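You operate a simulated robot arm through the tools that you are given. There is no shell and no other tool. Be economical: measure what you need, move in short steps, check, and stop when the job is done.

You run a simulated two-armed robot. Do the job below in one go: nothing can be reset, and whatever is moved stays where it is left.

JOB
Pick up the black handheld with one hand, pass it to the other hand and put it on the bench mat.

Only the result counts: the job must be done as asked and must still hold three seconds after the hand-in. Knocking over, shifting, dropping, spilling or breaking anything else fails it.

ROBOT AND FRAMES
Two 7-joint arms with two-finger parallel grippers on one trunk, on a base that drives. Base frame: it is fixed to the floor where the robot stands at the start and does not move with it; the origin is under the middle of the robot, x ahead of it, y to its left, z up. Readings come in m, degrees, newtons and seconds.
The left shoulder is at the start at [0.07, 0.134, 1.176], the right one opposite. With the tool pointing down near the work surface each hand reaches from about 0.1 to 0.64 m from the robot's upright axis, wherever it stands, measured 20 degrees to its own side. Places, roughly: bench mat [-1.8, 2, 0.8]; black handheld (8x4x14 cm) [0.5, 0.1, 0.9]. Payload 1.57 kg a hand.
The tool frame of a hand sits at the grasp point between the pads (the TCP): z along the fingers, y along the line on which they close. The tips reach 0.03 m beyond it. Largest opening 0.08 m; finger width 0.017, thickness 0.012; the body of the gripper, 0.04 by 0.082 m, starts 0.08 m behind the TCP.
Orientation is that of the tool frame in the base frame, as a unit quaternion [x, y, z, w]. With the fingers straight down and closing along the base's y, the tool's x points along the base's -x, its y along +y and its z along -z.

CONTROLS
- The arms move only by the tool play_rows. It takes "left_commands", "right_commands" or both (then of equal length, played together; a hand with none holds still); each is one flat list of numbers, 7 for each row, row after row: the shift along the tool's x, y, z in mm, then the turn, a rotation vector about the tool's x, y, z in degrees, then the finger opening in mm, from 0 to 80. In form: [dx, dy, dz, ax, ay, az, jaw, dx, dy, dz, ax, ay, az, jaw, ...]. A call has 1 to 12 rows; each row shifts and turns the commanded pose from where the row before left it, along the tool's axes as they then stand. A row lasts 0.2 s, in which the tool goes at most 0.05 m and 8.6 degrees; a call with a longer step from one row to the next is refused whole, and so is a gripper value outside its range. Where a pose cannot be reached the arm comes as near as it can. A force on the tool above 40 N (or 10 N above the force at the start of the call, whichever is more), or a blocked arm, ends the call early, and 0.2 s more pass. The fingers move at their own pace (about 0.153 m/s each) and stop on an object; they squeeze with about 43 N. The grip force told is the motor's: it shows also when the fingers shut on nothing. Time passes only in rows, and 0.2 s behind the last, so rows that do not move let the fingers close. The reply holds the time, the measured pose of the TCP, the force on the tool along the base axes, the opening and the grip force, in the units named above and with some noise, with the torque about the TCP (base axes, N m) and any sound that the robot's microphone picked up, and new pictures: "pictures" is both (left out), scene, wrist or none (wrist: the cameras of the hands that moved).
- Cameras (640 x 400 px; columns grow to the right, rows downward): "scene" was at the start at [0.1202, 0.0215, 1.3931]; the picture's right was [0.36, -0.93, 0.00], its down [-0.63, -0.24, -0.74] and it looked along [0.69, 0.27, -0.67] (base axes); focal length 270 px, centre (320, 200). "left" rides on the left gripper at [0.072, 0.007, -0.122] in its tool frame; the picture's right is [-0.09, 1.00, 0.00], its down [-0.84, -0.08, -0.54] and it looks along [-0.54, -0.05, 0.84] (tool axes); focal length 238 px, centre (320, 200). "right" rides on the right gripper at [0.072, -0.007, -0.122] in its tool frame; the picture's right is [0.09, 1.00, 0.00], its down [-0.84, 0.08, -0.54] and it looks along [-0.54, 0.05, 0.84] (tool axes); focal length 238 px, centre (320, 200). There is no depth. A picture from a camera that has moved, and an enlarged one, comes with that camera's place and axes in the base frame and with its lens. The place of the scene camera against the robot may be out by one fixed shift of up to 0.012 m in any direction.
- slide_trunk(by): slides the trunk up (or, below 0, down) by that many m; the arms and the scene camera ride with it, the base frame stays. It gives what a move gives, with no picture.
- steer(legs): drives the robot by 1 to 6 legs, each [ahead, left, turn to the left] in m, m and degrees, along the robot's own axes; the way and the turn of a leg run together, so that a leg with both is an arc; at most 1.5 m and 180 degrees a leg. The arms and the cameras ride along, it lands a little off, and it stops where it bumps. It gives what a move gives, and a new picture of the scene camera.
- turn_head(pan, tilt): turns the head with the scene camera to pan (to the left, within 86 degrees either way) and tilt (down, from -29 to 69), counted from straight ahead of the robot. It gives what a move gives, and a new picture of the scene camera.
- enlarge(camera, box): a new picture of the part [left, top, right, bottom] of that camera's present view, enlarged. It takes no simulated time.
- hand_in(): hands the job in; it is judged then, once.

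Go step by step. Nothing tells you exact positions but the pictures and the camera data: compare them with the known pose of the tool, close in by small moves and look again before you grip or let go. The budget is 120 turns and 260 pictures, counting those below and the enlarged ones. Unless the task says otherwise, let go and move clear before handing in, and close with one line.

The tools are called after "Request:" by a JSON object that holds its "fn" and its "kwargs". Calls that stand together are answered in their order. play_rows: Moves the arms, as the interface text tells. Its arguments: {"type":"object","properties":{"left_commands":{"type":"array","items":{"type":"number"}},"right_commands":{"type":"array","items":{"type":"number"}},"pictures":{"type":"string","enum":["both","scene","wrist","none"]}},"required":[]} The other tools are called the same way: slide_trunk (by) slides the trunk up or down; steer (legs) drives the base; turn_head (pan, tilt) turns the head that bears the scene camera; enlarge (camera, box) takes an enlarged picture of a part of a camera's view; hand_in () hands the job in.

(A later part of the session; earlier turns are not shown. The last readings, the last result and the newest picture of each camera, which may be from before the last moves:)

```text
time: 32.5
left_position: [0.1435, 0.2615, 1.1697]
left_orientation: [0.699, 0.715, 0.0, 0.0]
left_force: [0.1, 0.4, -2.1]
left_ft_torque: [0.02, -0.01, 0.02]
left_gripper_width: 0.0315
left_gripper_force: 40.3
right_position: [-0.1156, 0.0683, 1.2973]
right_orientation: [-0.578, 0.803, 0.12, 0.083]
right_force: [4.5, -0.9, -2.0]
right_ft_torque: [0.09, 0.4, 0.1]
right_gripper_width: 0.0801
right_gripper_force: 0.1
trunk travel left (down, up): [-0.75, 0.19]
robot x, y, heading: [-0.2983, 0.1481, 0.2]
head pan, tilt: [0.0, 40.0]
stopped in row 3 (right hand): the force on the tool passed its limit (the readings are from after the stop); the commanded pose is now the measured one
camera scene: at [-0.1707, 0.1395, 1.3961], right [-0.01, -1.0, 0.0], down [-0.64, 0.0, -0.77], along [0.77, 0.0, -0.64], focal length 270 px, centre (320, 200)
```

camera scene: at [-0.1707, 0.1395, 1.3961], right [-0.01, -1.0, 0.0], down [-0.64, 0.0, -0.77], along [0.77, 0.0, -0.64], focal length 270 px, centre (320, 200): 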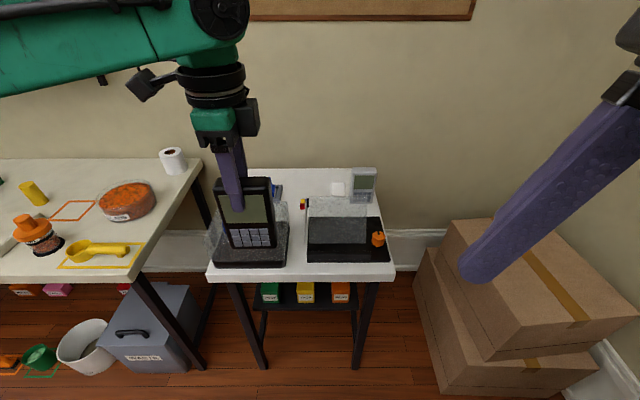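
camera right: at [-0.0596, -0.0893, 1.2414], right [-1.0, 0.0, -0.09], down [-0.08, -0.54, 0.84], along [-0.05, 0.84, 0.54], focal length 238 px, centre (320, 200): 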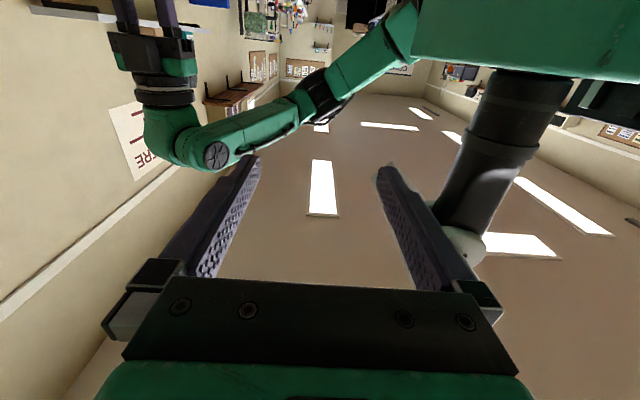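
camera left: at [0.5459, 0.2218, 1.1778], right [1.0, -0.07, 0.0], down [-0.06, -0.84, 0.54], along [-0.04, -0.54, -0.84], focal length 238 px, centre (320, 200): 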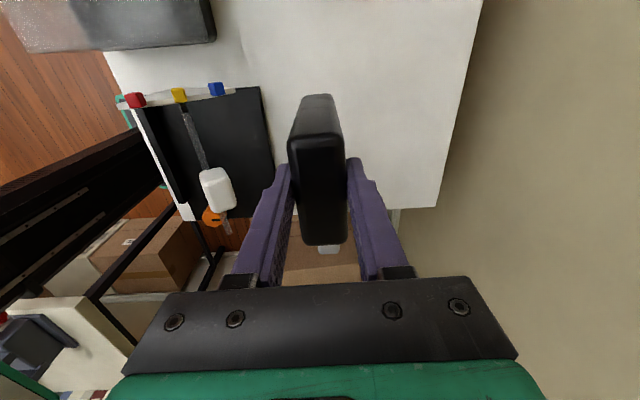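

The right fingers are brushing my own body, so I'll move that hand forward and outward first.

Request:
{"fn": "play_rows", "kwargs": {"right_commands": [7, -29, -5, 0, 0, 0, 80, 7, -29, -5, 0, 0, 0, 80, 7, -29, -5, 0, 0, 0, 80, 7, -29, -5, 0, 0, 0, 80, 7, -29, -5, 0, 0, 0, 80, 7, -29, -5, 0, 0, 0, 80], "pictures": "scene"}}

```text
time: 33.9
left_position: [0.1434, 0.2614, 1.1692]
left_orientation: [0.699, 0.715, 0.0, -0.001]
left_force: [0.2, 0.6, -1.9]
left_ft_torque: [-0.02, -0.01, 0.01]
left_gripper_width: 0.0316
left_gripper_force: 39.8
right_position: [-0.0402, 0.05, 1.2567]
right_orientation: [-0.578, 0.802, 0.12, 0.084]
right_force: [0.5, -0.2, 0.5]
right_ft_torque: [0.0, 0.01, -0.01]
right_gripper_width: 0.0802
right_gripper_force: 0.0
right hand out of reach, approached as far as the arm can: row 2, 3, 4, 5, 6
trunk travel left (down, up): [-0.75, 0.19]
robot x, y, heading: [-0.2978, 0.1507, -0.0]
head pan, tilt: [0.0, 40.0]
camera scene: at [-0.1704, 0.1404, 1.396], right [0.0, -1.0, 0.0], down [-0.64, 0.0, -0.77], along [0.77, 0.0, -0.64], focal length 270 px, centre (320, 200)
```

scene: 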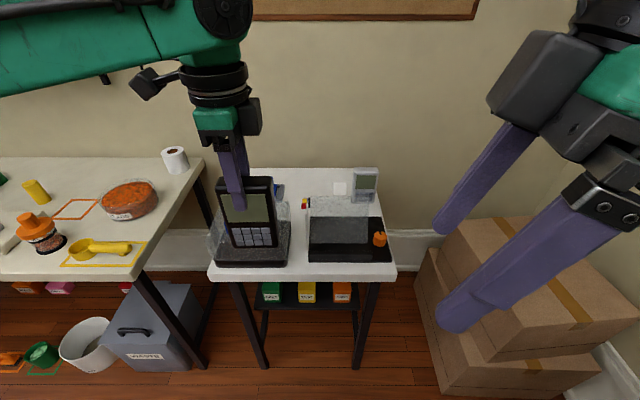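

Request:
{"fn": "play_rows", "kwargs": {"right_commands": [0, 0, 0, 1.64, 1.15, 7.9, 80, 0, 0, 0, 1.64, 1.15, 7.9, 80, 0, 0, 0, 1.64, 1.15, 7.9, 80, 0, 0, 0, 1.64, 1.15, 7.9, 80, 0, 0, 0, 1.64, 1.15, 7.9, 80, 0, 0, 0, 1.64, 1.15, 7.9, 80, 0, 0, 0, 1.64, 1.15, 7.9, 80, 0, 0, 0, 1.64, 1.15, 7.9, 80, 0, 0, 0, 1.64, 1.15, 7.9, 80], "pictures": "scene"}}

```text
time: 35.9
left_position: [0.143, 0.2602, 1.171]
left_orientation: [0.699, 0.715, 0.001, 0.0]
left_force: [-0.9, 0.5, -2.2]
left_ft_torque: [-0.04, 0.03, -0.01]
left_gripper_width: 0.0316
left_gripper_force: 40.5
right_position: [-0.0402, 0.0507, 1.2564]
right_orientation: [0.001, 1.0, 0.0, -0.001]
right_force: [-0.2, 0.4, 0.6]
right_ft_torque: [-0.02, 0.01, -0.03]
right_gripper_width: 0.0801
right_gripper_force: 0.1
trunk travel left (down, up): [-0.75, 0.19]
robot x, y, heading: [-0.2987, 0.1472, 0.2]
head pan, tilt: [0.0, 40.0]
camera scene: at [-0.1711, 0.1403, 1.3961], right [0.0, -1.0, 0.0], down [-0.64, 0.0, -0.77], along [0.77, 0.0, -0.64], focal length 270 px, centre (320, 200)
```

scene: 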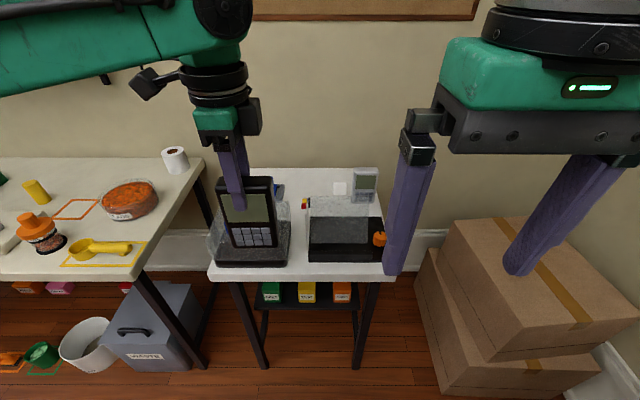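

Recovered to neutral. Now I'll yaw the left hand back to neutral while the right hand lowers and begins pitching forward.

Request:
{"fn": "play_rows", "kwargs": {"left_commands": [0, 0, 0, 0, 0, -8.06, 20, 0, 0, 0, 0, 0, -8.06, 20, 0, 0, 0, 0, 0, -8.06, 20, 0, 0, 0, 0, 0, -8.06, 20, 0, 0, 0, 0, 0, -8.06, 20, 0, 0, 0, 0, 0, -8.06, 20, 0, 0, 0, 0, 0, -8.06, 20, 0, 0, 0, 0, 0, -8.06, 20, 0, 0, 0, 0, 0, -8.06, 20, 0, 0, 0, 0, 0, -8.06, 20, 0, 0, 0, 0, 0, -8.06, 20, 0, 0, 0, 0, 0, 0, 20], "right_commands": [0, -15, 25, 0, 0, 0, 80, 0, -15, 25, 0, 0, 0, 80, 0, -15, 25, 0, 0, 0, 80, 0, -15, 25, 0, 0, 0, 80, 0, 0, 20, 0, 0, 0, 80, 0, 0, 0, 0, -8.1, 0, 80, 0, 0, 0, 0, -8.1, 0, 80, 0, 0, 0, 0, -8.1, 0, 80, 0, 0, 0, 0, -8.1, 0, 80, 0, 0, 0, 0, -8.1, 0, 80, 0, 0, 0, 0, -8.1, 0, 80, 0, 0, 0, 0, -8.1, 0, 80]}}

```text
time: 38.1
left_position: [0.1441, 0.2617, 1.1704]
left_orientation: [0.073, 0.997, 0.0, 0.0]
left_force: [0.2, -0.6, -3.3]
left_ft_torque: [-0.01, -0.01, 0.02]
left_gripper_width: 0.0317
left_gripper_force: 40.3
right_position: [-0.0212, 0.0193, 1.1608]
right_orientation: [-0.007, 0.939, -0.012, 0.342]
right_force: [22.7, -37.7, -2.3]
right_ft_torque: [2.29, 1.02, 5.64]
right_gripper_width: 0.0798
right_gripper_force: 0.0
right hand out of reach, approached as far as the arm can: row 9, 10, 11
trunk travel left (down, up): [-0.75, 0.19]
robot x, y, heading: [-0.3001, 0.1491, 0.2]
head pan, tilt: [0.0, 40.0]
stopped in row 11 (right hand): the force on the tool passed its limit (the readings are from after the stop); the commanded pose is now the measured one
camera scene: at [-0.1715, 0.1403, 1.3961], right [0.0, -1.0, 0.0], down [-0.64, 0.0, -0.77], along [0.77, 0.0, -0.64], focal length 270 px, centre (320, 200)
camera right: at [-0.1561, 0.012, 1.207], right [-0.08, 0.99, -0.09], down [0.29, 0.11, 0.95], along [0.95, 0.05, -0.3], focal length 238 px, centre (320, 200)
camera left: at [0.0745, 0.2787, 1.2922], right [0.24, 0.97, 0.0], down [0.82, -0.2, 0.54], along [0.53, -0.13, -0.84], focal length 238 px, centre (320, 200)
```

scene: 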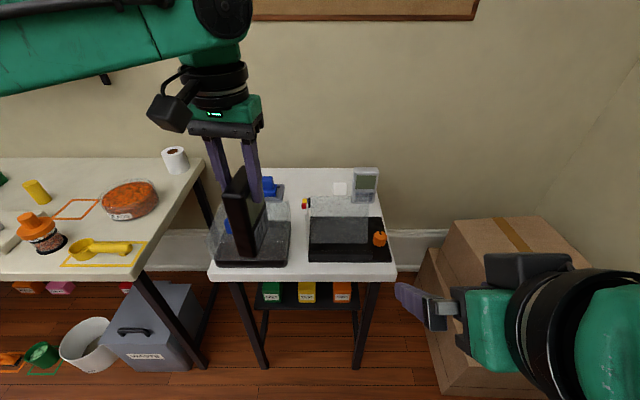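
right: 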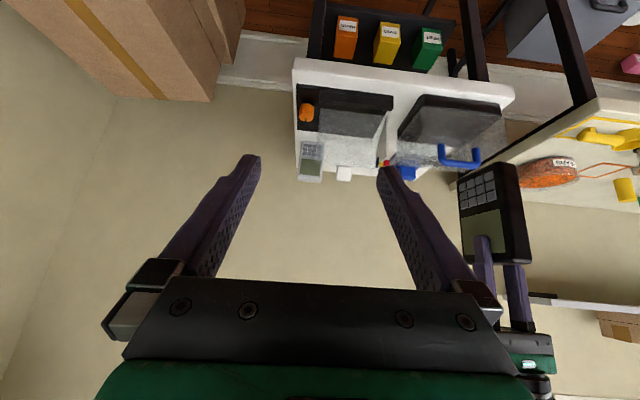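
left: 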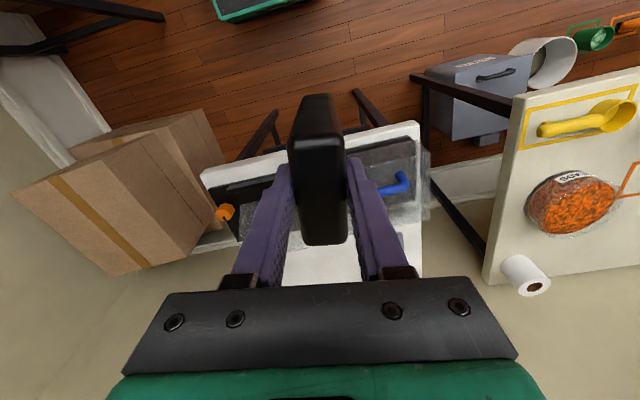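

The right wrist came too close to the body. I'll move it forward and finish the left yaw.

Request:
{"fn": "play_rows", "kwargs": {"right_commands": [-18, 0, 15, 0, 0, 0, 80, -18, 0, 15, 0, 0, 0, 80, -18, 0, 15, 0, 0, 0, 80, -18, 0, 15, 0, 0, 0, 80, -18, 0, 15, 0, 0, 0, 80, -18, 0, 15, 0, 0, 0, 80], "left_commands": [0, 0, 0, 0, 0, -4.2, 20, 0, 0, 0, 0, 0, -4.2, 20, -10, 0, 0, 0, 0, 0, 20, -10, 0, 0, 0, 0, 0, 20, -10, 0, 0, 0, 0, 0, 20, -10, 0, 0, 0, 0, 0, 20]}}

```text
time: 39.5
left_position: [0.1653, 0.2623, 1.1687]
left_orientation: [0.0, 1.0, 0.0, 0.0]
left_force: [0.3, 0.6, -2.4]
left_ft_torque: [0.0, 0.02, 0.02]
left_gripper_width: 0.0315
left_gripper_force: 40.0
left hand out of reach, approached as far as the arm can: row 5, 6
right_position: [0.1198, 0.0199, 1.1608]
right_orientation: [-0.006, 0.939, -0.009, 0.343]
right_force: [0.8, -1.0, 0.9]
right_ft_torque: [-0.01, -0.01, -0.01]
right_gripper_width: 0.0799
right_gripper_force: 0.1
trunk travel left (down, up): [-0.75, 0.19]
robot x, y, heading: [-0.2973, 0.1469, 0.2]
head pan, tilt: [0.0, 40.0]
camera scene: at [-0.1702, 0.1398, 1.396], right [0.0, -1.0, 0.0], down [-0.64, 0.0, -0.77], along [0.77, 0.0, -0.64], focal length 270 px, centre (320, 200)
camera right: at [-0.0143, 0.0142, 1.2071], right [-0.07, 0.99, -0.08], down [0.29, 0.1, 0.95], along [0.95, 0.05, -0.3], focal length 238 px, centre (320, 200)
camera left: at [0.0947, 0.2688, 1.291], right [0.09, 1.0, 0.0], down [0.84, -0.08, 0.54], along [0.54, -0.05, -0.84], focal length 238 px, centre (320, 200)
```

scene: 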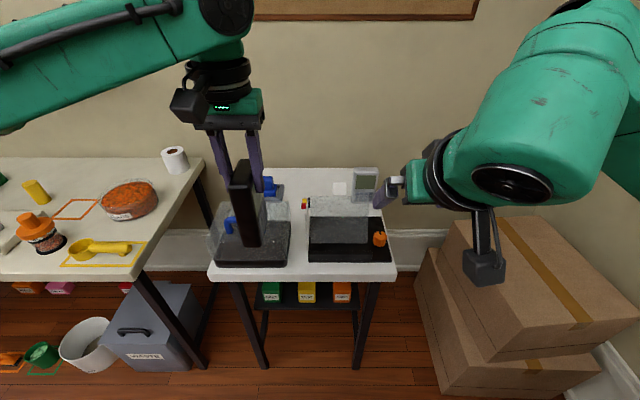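
right: 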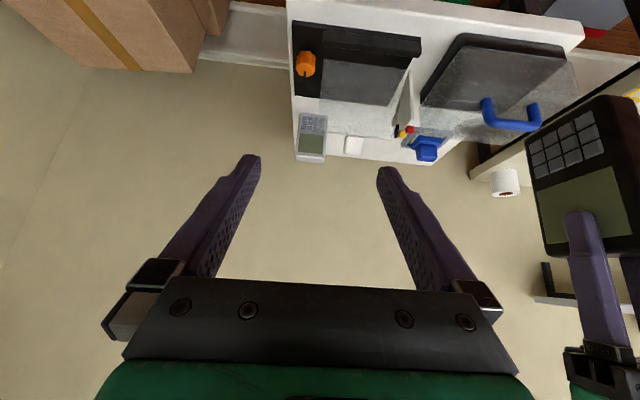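
left: 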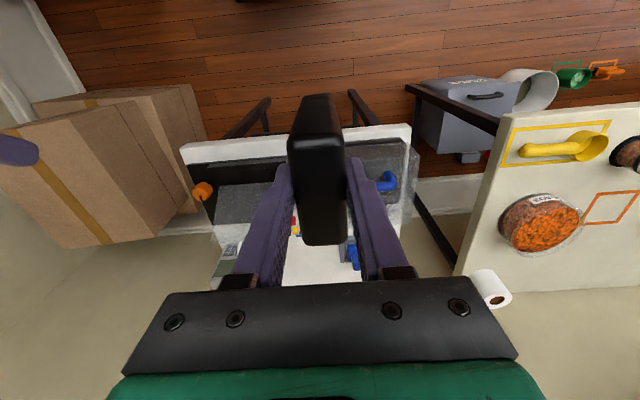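

The left arm's reach is short at this height. I'll back off a bit more, then lower the left hand and extend it.

Request:
{"fn": "steer", "kwargs": {"legs": [[-0.15, 0, 0]]}}

Request:
{"fn": "play_rows", "kwargs": {"left_commands": [0, -5, 20, 0, 0, 0, 20, 0, -5, 20, 0, 0, 0, 20, 0, -5, 20, 0, 0, 0, 20, 0, -5, 20, 0, 0, 0, 20, -10, -5, 20, 0, 0, 0, 20, -10, 0, 15, 0, 0, 0, 20, -15, 0, 0, 0, 0, 0, 20, -15, 0, 0, 0, 0, 0, 20, -10, 0, 0, 0, 0, 0, 20], "right_commands": [0, 0, 0, 0, -8, 0, 80, 0, 0, 0, 0, -8, 0, 80, 0, 0, 0, 0, -8, 0, 80, 0, 0, 0, 0, 0, 0, 80, 0, 0, 0, 0, 0, 0, 80, 0, 0, 0, 0, 0, 0, 80, 0, 0, 0, 0, 0, 0, 80, 0, 0, 0, 0, 0, 0, 80, 0, 0, 0, 0, 0, 0, 80]}}

```text
time: 40.9
left_position: [0.0157, 0.2635, 1.1684]
left_orientation: [-0.001, 1.0, 0.0, -0.001]
left_force: [0.1, -0.3, -2.0]
left_ft_torque: [0.0, -0.02, 0.0]
left_gripper_width: 0.0316
left_gripper_force: 40.2
right_position: [-0.0286, 0.0205, 1.1591]
right_orientation: [-0.007, 0.94, -0.009, 0.341]
right_force: [-0.1, 0.1, -0.4]
right_ft_torque: [-0.02, -0.02, 0.02]
right_gripper_width: 0.0803
right_gripper_force: 0.1
trunk travel left (down, up): [-0.75, 0.19]
robot x, y, heading: [-0.4514, 0.146, 0.1]
head pan, tilt: [0.0, 40.0]
camera scene: at [-0.3183, 0.1398, 1.3957], right [0.0, -1.0, 0.0], down [-0.64, 0.0, -0.76], along [0.76, 0.0, -0.64], focal length 270 px, centre (320, 200)
```

scene: 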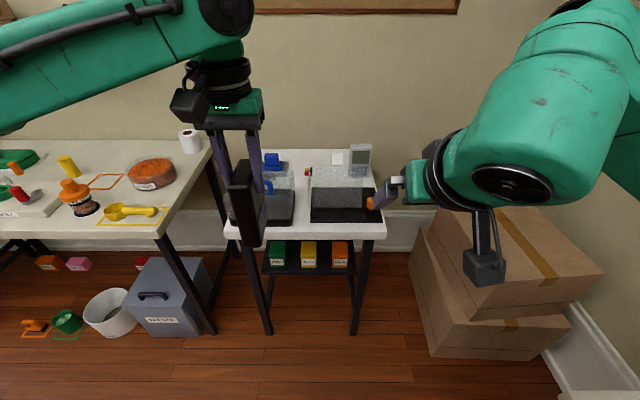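

```text
time: 42.9
left_position: [0.0488, 0.2623, 1.0536]
left_orientation: [-0.001, 1.0, -0.001, 0.001]
left_force: [0.6, -1.1, -2.2]
left_ft_torque: [0.02, 0.03, 0.02]
left_gripper_width: 0.0316
left_gripper_force: 39.9
left hand out of reach, approached as far as the arm can: row 6, 7, 8, 9
right_position: [-0.032, 0.0212, 1.1604]
right_orientation: [-0.008, 0.848, -0.008, 0.53]
right_force: [-0.4, 0.3, -0.3]
right_ft_torque: [-0.02, -0.01, -0.02]
right_gripper_width: 0.0801
right_gripper_force: 0.0
trunk travel left (down, up): [-0.75, 0.19]
robot x, y, heading: [-0.4505, 0.1461, 0.1]
head pan, tilt: [0.0, 40.0]
camera scene: at [-0.3213, 0.1399, 1.3961], right [0.0, -1.0, 0.0], down [-0.64, 0.0, -0.77], along [0.77, 0.0, -0.64], focal length 270 px, centre (320, 200)
camera right: at [-0.1729, 0.0129, 1.1488], right [-0.05, 0.99, -0.1], down [-0.12, 0.1, 0.99], along [0.99, 0.06, 0.12], focal length 238 px, centre (320, 200)
camera left: at [-0.0212, 0.2694, 1.1755], right [0.09, 1.0, 0.0], down [0.84, -0.07, 0.54], along [0.54, -0.05, -0.84], focal length 238 px, centre (320, 200)
```

scene: 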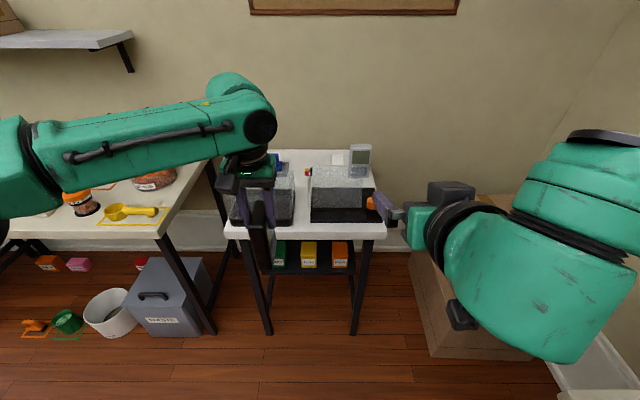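
right: 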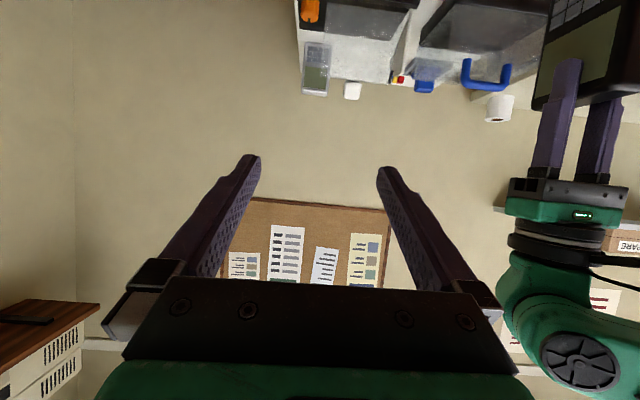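
left: 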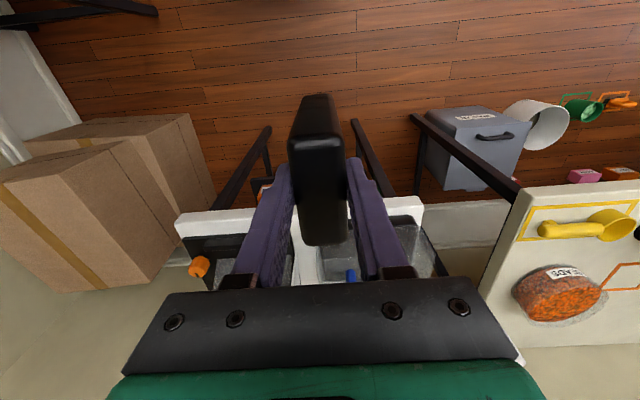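

Both hands are posed now: the left holds at (0.049, 0.262, 1.054) and the right is pitched 64° forward. I'll bring the right hand in front of the handheld's lower half, staying short of it.

Request:
{"fn": "play_rows", "kwargs": {"right_commands": [27, 0, 8, 0, 0, 0, 80, 27, 0, 8, 0, 0, 0, 80, 27, 0, 8, 0, 0, 0, 80, 27, 0, 8, 0, 0, 0, 80, 27, 0, 8, 0, 0, 0, 80, 27, 0, 8, 0, 0, 0, 80, 0, 36, 0, 0, 0, 0, 80, 0, 36, 0, 0, 0, 0, 80, 0, 36, 0, 0, 0, 0, 80, 0, 36, 0, 0, 0, 0, 80, 0, 36, 0, 0, 0, 0, 80]}}

```text
time: 45.3
left_position: [0.0499, 0.2643, 1.0536]
left_orientation: [-0.002, 1.0, -0.002, 0.001]
left_force: [-0.8, -0.3, -2.5]
left_ft_torque: [-0.01, 0.01, 0.01]
left_gripper_width: 0.0314
left_gripper_force: 40.7
right_position: [-0.0361, 0.203, 1.1446]
right_orientation: [-0.009, 0.848, -0.009, 0.53]
right_force: [-0.9, -0.4, -0.8]
right_ft_torque: [0.02, 0.01, 0.01]
right_gripper_width: 0.0799
right_gripper_force: 0.1
right hand out of reach, approached as far as the arm can: row 1, 2, 3, 4, 5, 6
trunk travel left (down, up): [-0.75, 0.19]
robot x, y, heading: [-0.4474, 0.1493, 0.1]
head pan, tilt: [0.0, 40.0]
camera scene: at [-0.3215, 0.1426, 1.3961], right [0.0, -1.0, 0.0], down [-0.64, 0.0, -0.77], along [0.77, 0.0, -0.64], focal length 270 px, centre (320, 200)
camera right: at [-0.1777, 0.1946, 1.1338], right [-0.05, 0.99, -0.11], down [-0.12, 0.1, 0.99], along [0.99, 0.06, 0.12], focal length 238 px, centre (320, 200)
```

scene: 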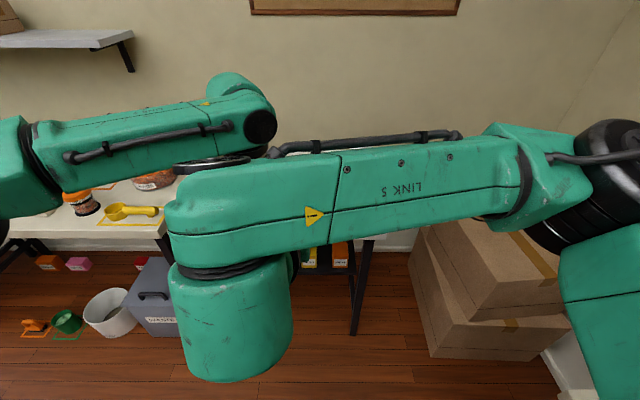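
right: 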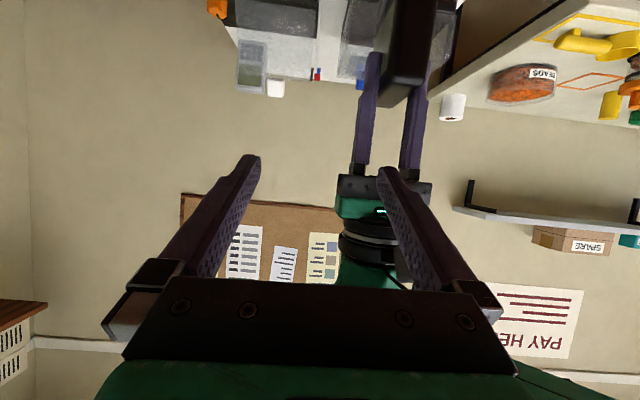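

The right hand can't get low enough at this pitch. I'll swap roles: the left hand will pitch forward so the handheld sticks out horizontally, and the right will take its free end from above. First the right hand backs out.

Request:
{"fn": "play_rows", "kwargs": {"right_commands": [0, -40, 0, 0, 0, 0, 80, 0, -40, 0, 0, 0, 0, 80, 0, -40, 0, 0, 0, 0, 80, 0, -40, 0, 0, 0, 0, 80, 0, -40, 0, 0, 0, 0, 80, 0, -40, 0, 0, 8, 0, 80, 0, 0, 0, 0, 8, 0, 80, 0, 0, 0, 0, 8, 0, 80, 0, 0, 0, 0, 8, 0, 80, 0, 0, 0, 0, 8, 0, 80, 0, 0, 0, 0, 8, 0, 80, 0, 0, 0, 0, 8, 0, 80], "pictures": "none"}}

Request:
{"fn": "play_rows", "kwargs": {"left_commands": [10, 0, -20, 0, 0, 0, 20, 10, 0, -20, 0, 0, 0, 20, 10, 0, -20, 0, 0, 0, 20, 10, 0, -20, 0, 0, 0, 20, 10, 0, -20, 0, 0, 0, 20, 10, 0, -10, 0, 0, 0, 20], "right_commands": [0, 0, 0, 0, 8, 0, 80, 0, 0, 0, 0, 0, 0, 80, 0, 0, 0, 0, 0, 0, 80, 0, 0, 0, 0, 0, 0, 80, 0, 0, 0, 0, 0, 0, 80, 0, 0, 0, 0, 0, 0, 80], "pictures": "scene"}}

```text
time: 47.9
left_position: [0.0497, 0.2633, 1.0532]
left_orientation: [-0.001, 1.0, -0.001, 0.0]
left_force: [0.1, -0.4, -1.2]
left_ft_torque: [0.0, 0.04, -0.03]
left_gripper_width: 0.0314
left_gripper_force: 39.9
right_position: [-0.0311, -0.04, 1.1498]
right_orientation: [-0.004, 0.998, -0.01, 0.068]
right_force: [0.6, -0.6, 0.0]
right_ft_torque: [0.0, 0.0, 0.01]
right_gripper_width: 0.0798
right_gripper_force: 0.1
right hand out of reach, approached as far as the arm can: row 5
trunk travel left (down, up): [-0.75, 0.19]
robot x, y, heading: [-0.4542, 0.1503, 0.2]
head pan, tilt: [0.0, 40.0]
```

```text
time: 49.3
left_position: [-0.0117, 0.2628, 1.1655]
left_orientation: [-0.001, 1.0, -0.001, -0.001]
left_force: [0.2, 0.2, -2.2]
left_ft_torque: [-0.01, 0.02, -0.04]
left_gripper_width: 0.0317
left_gripper_force: 40.5
right_position: [-0.0317, -0.0409, 1.1508]
right_orientation: [-0.003, 1.0, -0.01, 0.001]
right_force: [0.2, -0.4, -0.9]
right_ft_torque: [0.01, -0.03, 0.03]
right_gripper_width: 0.0798
right_gripper_force: 0.2
trunk travel left (down, up): [-0.75, 0.19]
robot x, y, heading: [-0.447, 0.1515, 0.4]
head pan, tilt: [0.0, 40.0]
camera scene: at [-0.3222, 0.1396, 1.3962], right [0.0, -1.0, 0.0], down [-0.64, 0.0, -0.77], along [0.77, 0.0, -0.64], focal length 270 px, centre (320, 200)
```

scene: 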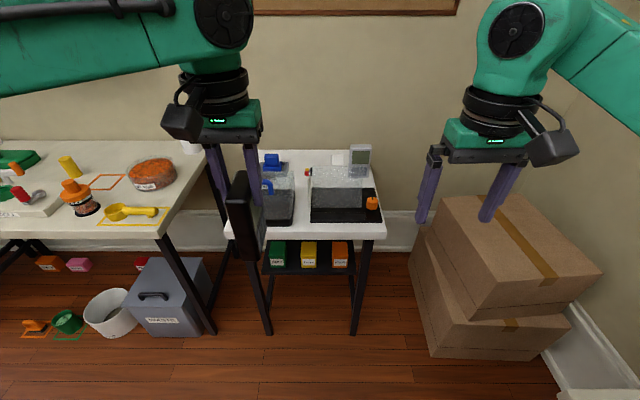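

Now I'll pitch the left hand forward by about 82°.

Request:
{"fn": "play_rows", "kwargs": {"left_commands": [0, 0, 0, 0, -8.2, 0, 20, 0, 0, 0, 0, -8.2, 0, 20, 0, 0, 0, 0, -8.2, 0, 20, 0, 0, 0, 0, -8.2, 0, 20, 0, 0, 0, 0, -8.2, 0, 20, 0, 0, 0, 0, -8.2, 0, 20, 0, 0, 0, 0, -8.2, 0, 20, 0, 0, 0, 0, -8.2, 0, 20, 0, 0, 0, 0, -8.2, 0, 20, 0, 0, 0, 0, -8.2, 0, 20]}}

```text
time: 51.5
left_position: [-0.0112, 0.2633, 1.1637]
left_orientation: [-0.002, 0.928, 0.001, 0.373]
left_force: [0.3, 0.9, -2.2]
left_ft_torque: [-0.01, 0.08, 0.0]
left_gripper_width: 0.0313
left_gripper_force: 40.0
left hand out of reach, approached as far as the arm can: row 6, 7, 8, 9, 10
right_position: [-0.0324, -0.0412, 1.1511]
right_orientation: [-0.003, 1.0, -0.011, 0.0]
right_force: [-0.6, 0.7, -0.3]
right_ft_torque: [0.01, -0.02, 0.0]
right_gripper_width: 0.08
right_gripper_force: 0.0
trunk travel left (down, up): [-0.75, 0.19]
robot x, y, heading: [-0.4495, 0.1531, 0.3]
head pan, tilt: [0.0, 40.0]
camera scene: at [-0.3212, 0.1398, 1.3961], right [0.0, -1.0, 0.0], down [-0.64, 0.0, -0.77], along [0.77, 0.0, -0.64], focal length 270 px, centre (320, 200)
camera left: at [-0.1454, 0.2681, 1.202], right [0.06, 1.0, 0.06], down [0.23, -0.08, 0.97], along [0.97, -0.05, -0.23], focal length 238 px, centre (320, 200)
```

scene: 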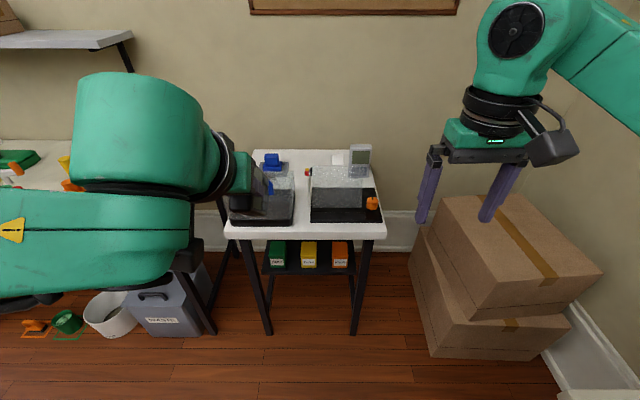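
left: 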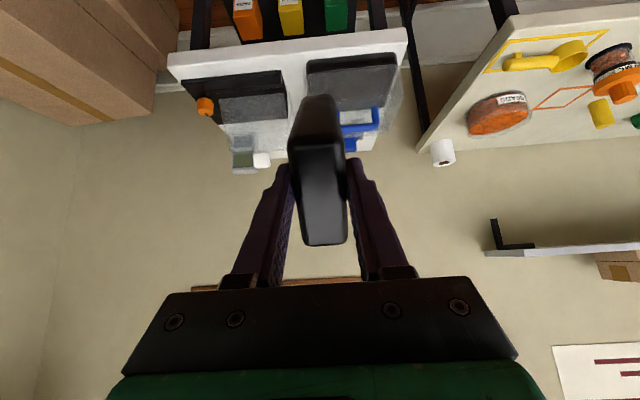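

The left wrist tops out at a pitch of 44° when pointing straight ahead. Pointing diagonally inward should suit it better, so I'll turn both hands 45° clockwise (seen from above).

Request:
{"fn": "play_rows", "kwargs": {"left_commands": [0, 0, 0, 5.19, 0, 5.41, 20, 0, 0, 0, 5.19, 0, 5.41, 20, 0, 0, 0, 5.19, 0, 5.41, 20, 0, 0, 0, 5.19, 0, 5.41, 20, 0, 0, 0, 5.19, 0, 5.41, 20, 0, 0, 0, 5.19, 0, 5.41, 20, 0, 0, 0, 0, -7.5, 0, 20, 0, 0, 0, 0, -7.5, 0, 20, 0, 0, 0, 0, -7.5, 0, 20, 0, 0, 0, 0, -7.5, 0, 20], "right_commands": [0, 0, 0, 0, 0, 7.5, 80, 0, 0, 0, 0, 0, 7.5, 80, 0, 0, 0, 0, 0, 7.5, 80, 0, 0, 0, 0, 0, 7.5, 80, 0, 0, 0, 0, 0, 7.5, 80, 0, 0, 0, 0, 0, 7.5, 80, 0, 0, 0, 0, 0, 0, 80, 0, 0, 0, 0, 0, 0, 80, 0, 0, 0, 0, 0, 0, 80, 0, 0, 0, 0, 0, 0, 80]}}

```text
time: 53.7
left_position: [-0.0046, 0.2665, 1.1625]
left_orientation: [0.304, 0.739, -0.231, 0.555]
left_force: [0.5, 0.8, -1.1]
left_ft_torque: [0.04, 0.1, -0.05]
left_gripper_width: 0.0315
left_gripper_force: 40.2
left hand out of reach, approached as far as the arm can: row 8, 10
right_position: [-0.0313, -0.0352, 1.1511]
right_orientation: [0.381, 0.925, -0.013, 0.004]
right_force: [-0.3, 0.0, 0.2]
right_ft_torque: [-0.01, 0.03, 0.0]
right_gripper_width: 0.0798
right_gripper_force: 0.1
trunk travel left (down, up): [-0.75, 0.19]
robot x, y, heading: [-0.4487, 0.148, 0.4]
head pan, tilt: [0.0, 40.0]
camera scene: at [-0.3199, 0.1442, 1.3959], right [0.0, -1.0, 0.0], down [-0.64, -0.01, -0.77], along [0.77, 0.0, -0.64], focal length 270 px, centre (320, 200)
camera right: at [-0.0866, 0.0129, 1.2714], right [0.63, 0.77, -0.02], down [0.65, -0.52, 0.55], along [0.42, -0.36, -0.83], focal length 238 px, centre (320, 200)
camera left: at [-0.0959, 0.3682, 1.128], right [0.72, 0.69, 0.08], down [-0.26, 0.15, 0.95], along [0.64, -0.71, 0.29], focal length 238 px, centre (320, 200)
```

scene: 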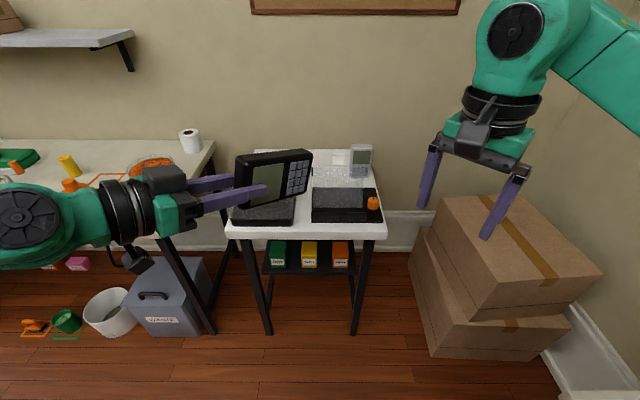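
right: 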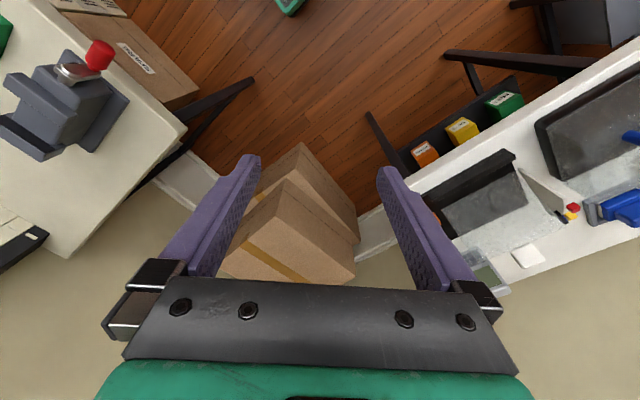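
left: 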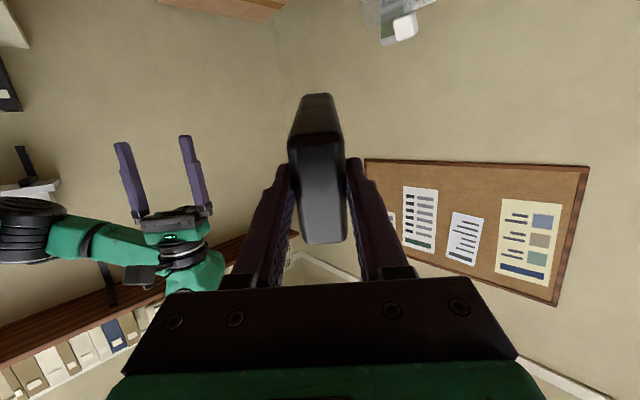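

That works: the left hand now points diagonally at 74° and both hands' closing directions match. I'll bring the left hand lower and nearer the right arm's range.

Request:
{"fn": "play_rows", "kwargs": {"left_commands": [19.8, -14.3, 9.9, 0, 0, 0, 20, 19.8, -14.3, 9.9, 0, 0, 0, 20, 19.8, -14.3, 9.9, 0, 0, 0, 20, 19.8, -14.3, 9.9, 0, 0, 0, 20, 19.8, -14.3, 9.9, 0, 0, 0, 20, 19.8, -14.3, 9.9, 0, 0, 0, 20]}}

```text
time: 55.1
left_position: [-0.0093, 0.1894, 1.0318]
left_orientation: [0.305, 0.74, -0.229, 0.554]
left_force: [0.3, -0.1, -2.3]
left_ft_torque: [0.09, 0.1, 0.03]
left_gripper_width: 0.0316
left_gripper_force: 40.2
left hand out of reach, approached as far as the arm can: row 1, 2, 3, 4, 6
right_position: [-0.0314, -0.0398, 1.1505]
right_orientation: [0.38, 0.925, -0.01, 0.004]
right_force: [-0.3, 0.7, -0.5]
right_ft_torque: [-0.02, 0.03, 0.01]
right_gripper_width: 0.0799
right_gripper_force: 0.1
trunk travel left (down, up): [-0.75, 0.19]
robot x, y, heading: [-0.445, 0.1497, 0.2]
head pan, tilt: [0.0, 40.0]
camera scene: at [-0.3206, 0.1393, 1.396], right [0.0, -1.0, 0.0], down [-0.64, 0.0, -0.77], along [0.77, 0.0, -0.64], focal length 270 px, centre (320, 200)
camera left: at [-0.1004, 0.2906, 0.9976], right [0.72, 0.69, 0.09], down [-0.26, 0.15, 0.95], along [0.64, -0.71, 0.28], focal length 238 px, centre (320, 200)
```

scene: 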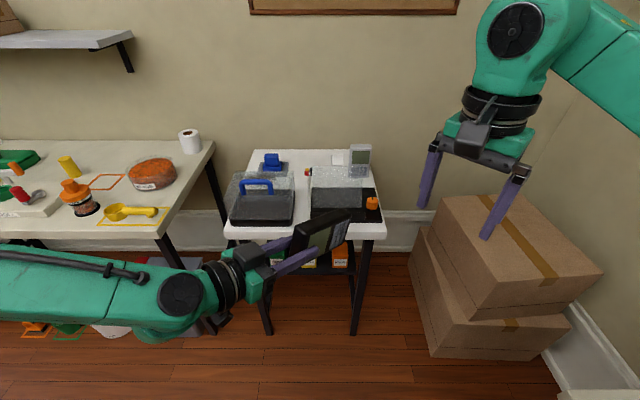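
left: 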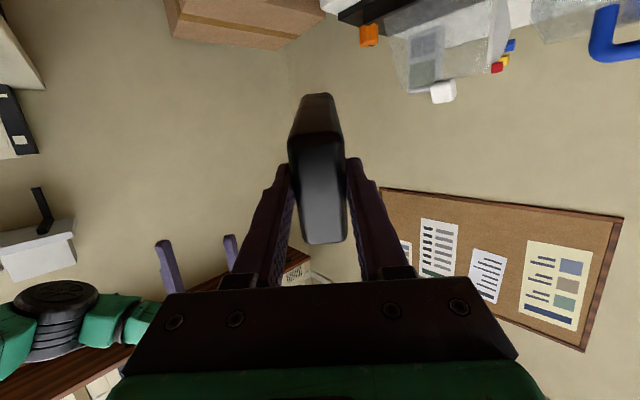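

Request:
{"fn": "play_rows", "kwargs": {"left_commands": [9.1, -10.6, 13.7, 0, 0, 0, 20, 9.1, -10.6, 13.7, 0, 0, 0, 20, 9.1, -10.6, 13.7, 0, 0, 0, 20, 9.1, -10.6, 13.7, 0, 0, 0, 20], "pictures": "none"}}

Request:
{"fn": "play_rows", "kwargs": {"right_commands": [-20, 12, -8, 0, 0, 0, 80, -20, 12, -8, 0, 0, 0, 80, -20, 12, -8, 0, 0, 0, 80]}}

```text
time: 56.1
left_position: [-0.0078, 0.129, 0.9803]
left_orientation: [0.305, 0.739, -0.23, 0.554]
left_force: [0.7, 1.4, -2.2]
left_ft_torque: [0.09, 0.08, 0.01]
left_gripper_width: 0.0313
left_gripper_force: 40.9
right_position: [-0.0313, -0.0396, 1.1503]
right_orientation: [0.38, 0.925, -0.01, 0.004]
right_force: [0.5, -0.5, 1.3]
right_ft_torque: [0.0, -0.03, 0.01]
right_gripper_width: 0.0799
right_gripper_force: 0.0
trunk travel left (down, up): [-0.75, 0.19]
robot x, y, heading: [-0.4509, 0.1493, 0.2]
head pan, tilt: [0.0, 40.0]
```

```text
time: 56.9
left_position: [-0.0098, 0.1299, 0.9812]
left_orientation: [0.305, 0.74, -0.229, 0.555]
left_force: [0.4, 0.8, -1.8]
left_ft_torque: [0.08, 0.08, -0.04]
left_gripper_width: 0.0316
left_gripper_force: 40.1
right_position: [0.0381, -0.0575, 1.1746]
right_orientation: [0.38, 0.925, -0.01, 0.005]
right_force: [-0.1, 0.1, 0.0]
right_ft_torque: [-0.01, -0.01, 0.0]
right_gripper_width: 0.0799
right_gripper_force: 0.0
trunk travel left (down, up): [-0.75, 0.19]
robot x, y, heading: [-0.4494, 0.149, 0.3]
head pan, tilt: [0.0, 40.0]
camera scene: at [-0.3206, 0.1401, 1.396], right [0.0, -1.0, 0.0], down [-0.64, 0.0, -0.77], along [0.77, 0.0, -0.64], focal length 270 px, centre (320, 200)
camera right: at [-0.0187, -0.0086, 1.2944], right [0.64, 0.77, -0.02], down [0.65, -0.52, 0.55], along [0.42, -0.36, -0.83], focal length 238 px, centre (320, 200)
```

scene: 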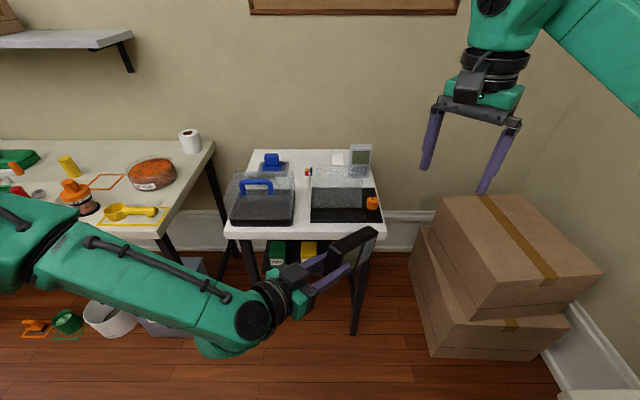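
right: 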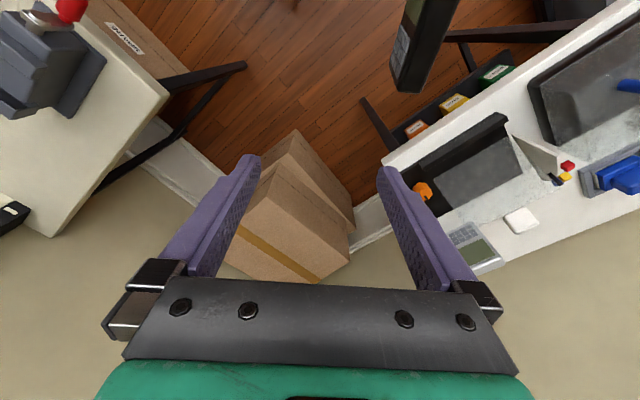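

The target on the handheld's free end is about (0.045, 0.076, 0.959). I'll hover the right hand above it.

Request:
{"fn": "play_rows", "kwargs": {"right_commands": [18, 20, 10, 0, 0, 0, 80, 18, 20, 10, 0, 0, 0, 80, 18, 20, 10, 0, 0, 0, 80, 18, 20, 10, 0, 0, 0, 80, 17, 19, 10, 0, 0, 0, 80, 0, 0, 20, 0, 0, 0, 80, 0, 0, 20, 0, 0, 0, 80, 0, 0, 10, 0, 0, 0, 80]}}

Request:
{"fn": "enlarge", "kwargs": {"camera": "scene", "box": [250, 130, 490, 280]}}

```text
time: 58.7
left_position: [-0.0096, 0.1304, 0.9806]
left_orientation: [0.305, 0.74, -0.229, 0.555]
left_force: [0.5, -0.1, -1.5]
left_ft_torque: [0.09, 0.09, -0.01]
left_gripper_width: 0.0316
left_gripper_force: 40.2
right_position: [0.043, 0.0736, 1.0736]
right_orientation: [0.381, 0.925, -0.01, 0.004]
right_force: [-0.5, -0.2, 0.2]
right_ft_torque: [-0.01, 0.03, 0.03]
right_gripper_width: 0.08
right_gripper_force: 0.0
trunk travel left (down, up): [-0.75, 0.19]
robot x, y, heading: [-0.4525, 0.1482, 0.1]
head pan, tilt: [0.0, 40.0]
camera scene: at [-0.3211, 0.1401, 1.3961], right [0.0, -1.0, 0.0], down [-0.64, 0.0, -0.77], along [0.77, 0.0, -0.64], focal length 270 px, centre (320, 200)
camera right: at [-0.0134, 0.1235, 1.1937], right [0.63, 0.77, -0.02], down [0.65, -0.52, 0.55], along [0.42, -0.36, -0.83], focal length 238 px, centre (320, 200)
```

scene: 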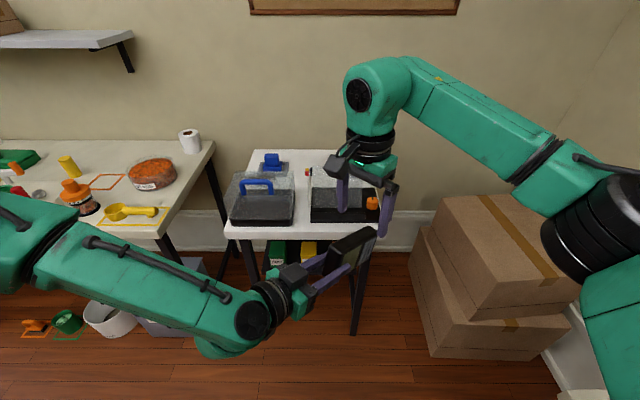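
right: 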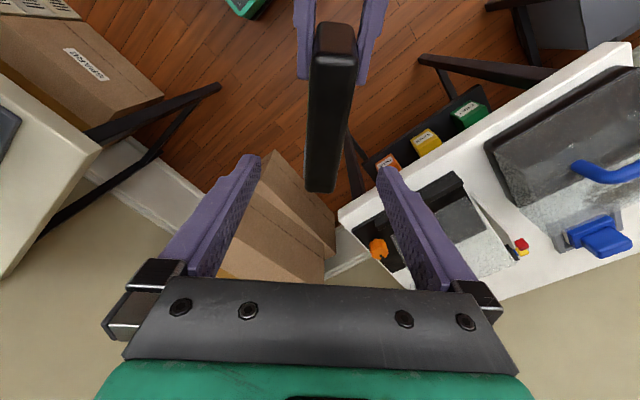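

```text
2.67 times, centred on (370, 205) of scene
camera zoom: at [-0.3211, 0.1401, 1.3961], right [0.0, -1.0, 0.0], down [-0.64, 0.0, -0.77], along [0.77, 0.0, -0.64], focal length 719 px, centre (187, 187)
```

zoom: 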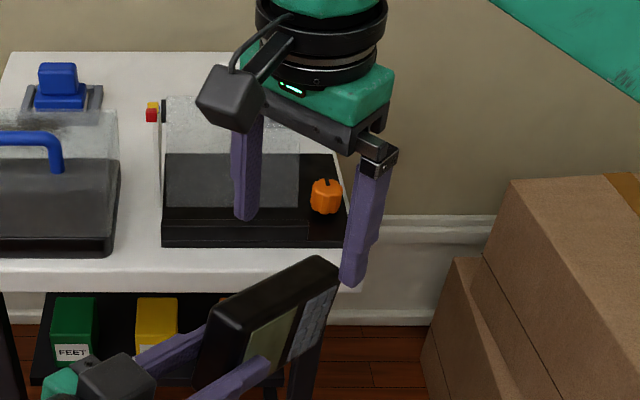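

The alignment is very good. I'll descend onto the free end in steps.

Request:
{"fn": "play_rows", "kwargs": {"right_commands": [0, 0, 20, 0, 0, 0, 80, 0, 0, 20, 0, 0, 0, 80, 0, 0, 20, 0, 0, 0, 80, 0, 0, 15, 0, 0, 0, 80, 0, 0, 15, 0, 0, 0, 80, 0, 0, 13, 0, 0, 0, 80]}}

Request:
{"fn": "enlarge", "kwargs": {"camera": "scene", "box": [250, 130, 490, 280]}}

```text
time: 60.1
left_position: [-0.0088, 0.1289, 0.9812]
left_orientation: [0.306, 0.739, -0.23, 0.554]
left_force: [1.3, -0.4, -0.9]
left_ft_torque: [0.12, 0.05, 0.03]
left_gripper_width: 0.0317
left_gripper_force: 40.6
right_position: [0.0439, 0.0719, 0.9697]
right_orientation: [0.38, 0.925, -0.01, 0.004]
right_force: [0.5, -0.2, -0.1]
right_ft_torque: [0.0, 0.0, -0.01]
right_gripper_width: 0.0801
right_gripper_force: 0.0
trunk travel left (down, up): [-0.75, 0.19]
robot x, y, heading: [-0.4504, 0.149, 0.5]
head pan, tilt: [0.0, 40.0]
camera scene: at [-0.321, 0.1396, 1.3961], right [0.0, -1.0, 0.0], down [-0.64, 0.0, -0.77], along [0.77, 0.0, -0.64], focal length 270 px, centre (320, 200)
camera right: at [-0.0127, 0.1208, 1.0898], right [0.63, 0.77, -0.02], down [0.65, -0.52, 0.55], along [0.42, -0.36, -0.83], focal length 238 px, centre (320, 200)
```

scene: 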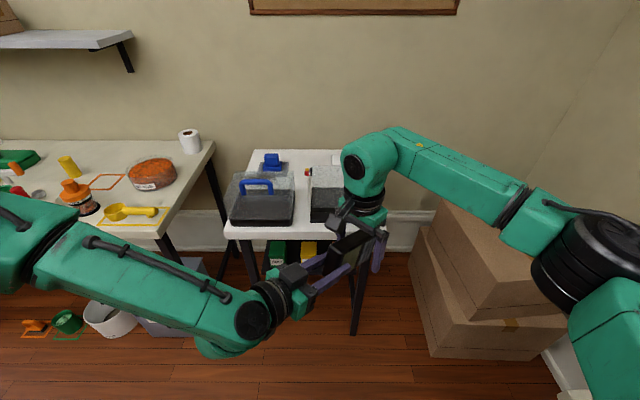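
right: 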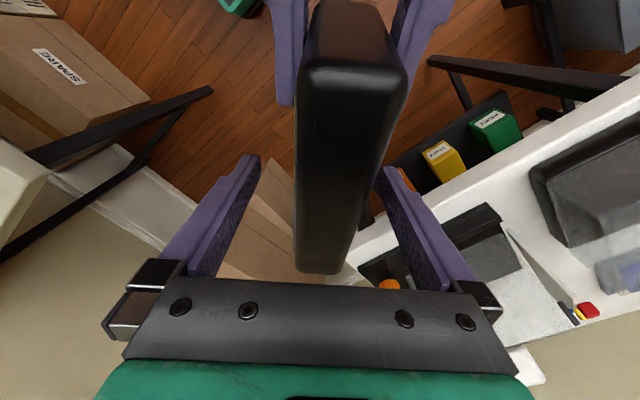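

```text
2.67 times, centred on (370, 205) of scene
camera zoom: at [-0.321, 0.1396, 1.3961], right [0.0, -1.0, 0.0], down [-0.64, 0.0, -0.77], along [0.77, 0.0, -0.64], focal length 719 px, centre (187, 187)
```

zoom: 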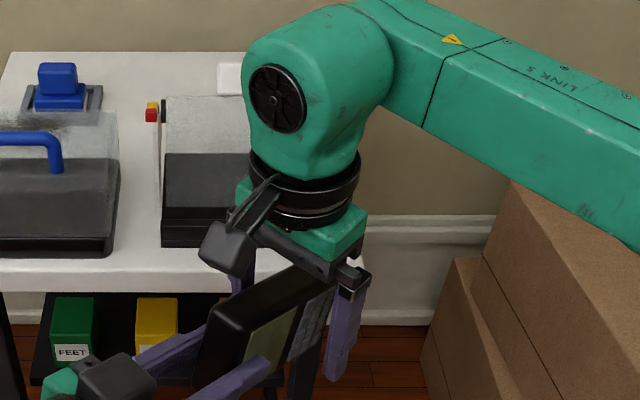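

The fingers straddle the free end with clearance. I'll close the right jaw.

Request:
{"fn": "play_rows", "kwargs": {"right_commands": [0, 0, 0, 0, 0, 0, 55, 0, 0, 0, 0, 0, 0, 40, 0, 0, 0, 0, 0, 0, 25, 0, 0, 0, 0, 0, 0, 20, 0, 0, 0, 0, 0, 0, 20], "pictures": "wrist"}}

```text
time: 61.3
left_position: [-0.0109, 0.1288, 0.9808]
left_orientation: [0.307, 0.738, -0.231, 0.554]
left_force: [-17.0, -15.0, 8.5]
left_ft_torque: [-0.66, 0.29, -0.98]
left_gripper_width: 0.032
left_gripper_force: 39.9
right_position: [0.044, 0.0733, 0.97]
right_orientation: [0.381, 0.925, -0.008, 0.004]
right_force: [17.3, 15.5, -6.8]
right_ft_torque: [0.04, -0.55, -0.83]
right_gripper_width: 0.0316
right_gripper_force: 40.2
trunk travel left (down, up): [-0.75, 0.19]
robot x, y, heading: [-0.4519, 0.1483, 0.2]
head pan, tilt: [0.0, 40.0]
camera right: at [-0.0124, 0.1212, 1.09], right [0.64, 0.77, -0.01], down [0.65, -0.52, 0.55], along [0.42, -0.36, -0.83], focal length 238 px, centre (320, 200)
```

right: 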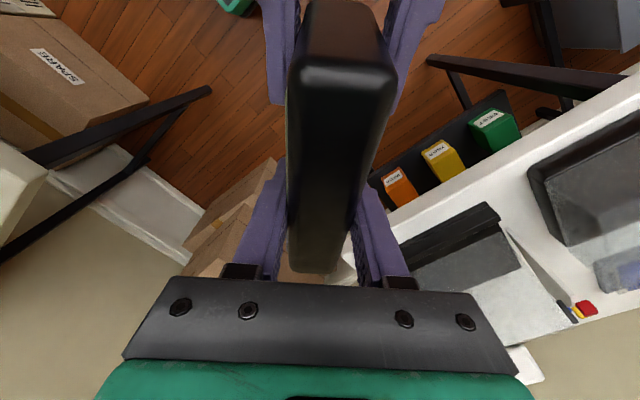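

Both hands hold it, with a mild side load between them. I'll ease the right hand 3 mm to relax that, then open the left.

Request:
{"fn": "play_rows", "kwargs": {"right_commands": [0, 2, 0, 0, 0, 0, 20, 0, 2, 0, 0, 0, 0, 20, 0, 0, 0, 0, 0, 0, 20, 0, 0, 0, 0, 0, 0, 20, 0, 0, 0, 0, 0, 0, 20], "left_commands": [0, 0, 0, 0, 0, 0, 20, 0, 0, 0, 0, 0, 0, 20, 0, 0, 0, 0, 0, 0, 45, 0, 0, 0, 0, 0, 0, 80, 0, 0, 0, 0, 0, 0, 80]}}

```text
time: 62.5
left_position: [-0.0091, 0.1301, 0.9823]
left_orientation: [0.305, 0.739, -0.229, 0.555]
left_force: [0.0, 0.3, 0.3]
left_ft_torque: [-0.01, 0.01, 0.0]
left_gripper_width: 0.08
left_gripper_force: 0.0
right_position: [0.0464, 0.0745, 0.9697]
right_orientation: [0.381, 0.924, -0.01, 0.004]
right_force: [0.2, -0.8, -0.7]
right_ft_torque: [0.0, 0.01, 0.01]
right_gripper_width: 0.0316
right_gripper_force: 39.8
trunk travel left (down, up): [-0.75, 0.19]
robot x, y, heading: [-0.4479, 0.1481, 0.2]
head pan, tilt: [0.0, 40.0]
camera scene: at [-0.3212, 0.1398, 1.3961], right [0.0, -1.0, 0.0], down [-0.64, 0.0, -0.77], along [0.77, 0.0, -0.64], focal length 270 px, centre (320, 200)
camera right: at [-0.0106, 0.1235, 1.0896], right [0.63, 0.77, -0.02], down [0.65, -0.52, 0.55], along [0.42, -0.36, -0.83], focal length 238 px, centre (320, 200)
camera left: at [-0.0994, 0.2314, 0.9467], right [0.72, 0.69, 0.09], down [-0.26, 0.15, 0.95], along [0.64, -0.71, 0.28], focal length 238 px, centre (320, 200)
```

scene: 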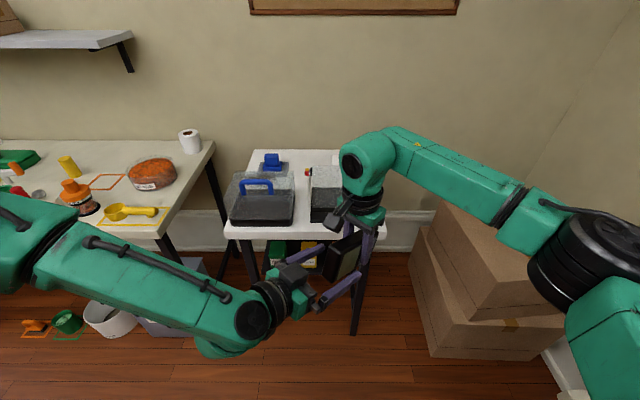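
right: 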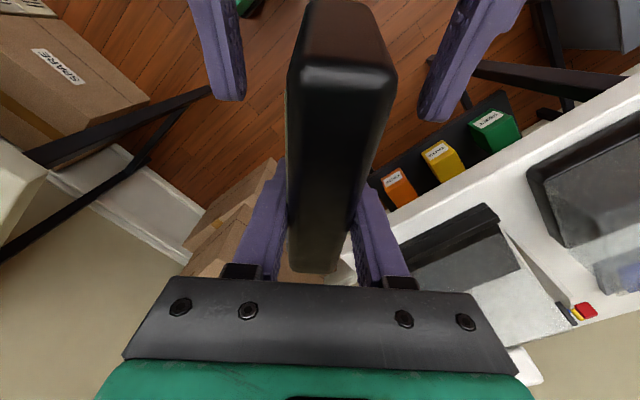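
left: 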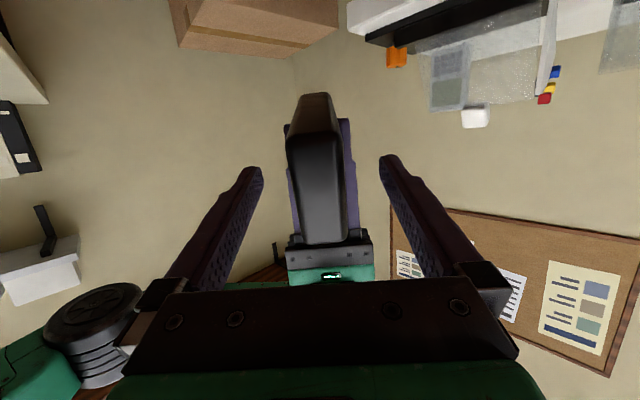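

The handover is done and the right hand holds the handheld. I'll draw the left hand straight back.

Request:
{"fn": "play_rows", "kwargs": {"left_commands": [0, 0, -20, 0, 0, 0, 80, 0, 0, -20, 0, 0, 0, 80, 0, 0, -20, 0, 0, 0, 80, 0, 0, -20, 0, 0, 0, 80, 0, 0, -20, 0, 0, 0, 80], "pictures": "scene"}}

```text
time: 63.7
left_position: [-0.033, 0.1693, 0.9904]
left_orientation: [0.306, 0.739, -0.231, 0.555]
left_force: [0.1, 0.6, -0.4]
left_ft_torque: [-0.02, 0.0, -0.02]
left_gripper_width: 0.08
left_gripper_force: 0.1
left hand out of reach, approached as far as the arm can: row 3, 4, 5
right_position: [0.045, 0.0748, 0.9694]
right_orientation: [0.381, 0.925, -0.01, 0.005]
right_force: [-0.5, 0.4, 0.4]
right_ft_torque: [-0.02, -0.03, 0.0]
right_gripper_width: 0.0317
right_gripper_force: 40.4
trunk travel left (down, up): [-0.75, 0.19]
robot x, y, heading: [-0.447, 0.1496, 0.1]
head pan, tilt: [0.0, 40.0]
camera scene: at [-0.3212, 0.1402, 1.3961], right [0.0, -1.0, 0.0], down [-0.64, 0.0, -0.77], along [0.77, 0.0, -0.64], focal length 270 px, centre (320, 200)
```

scene: 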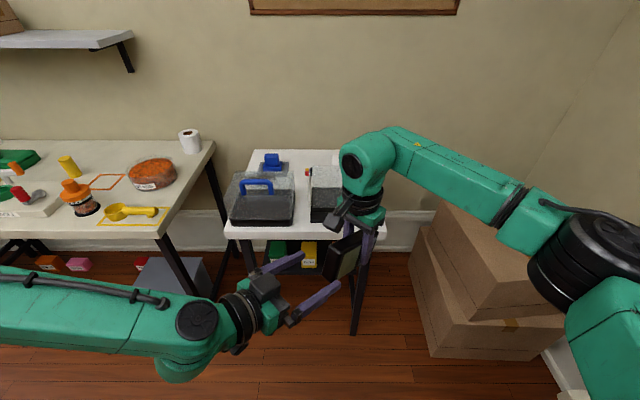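

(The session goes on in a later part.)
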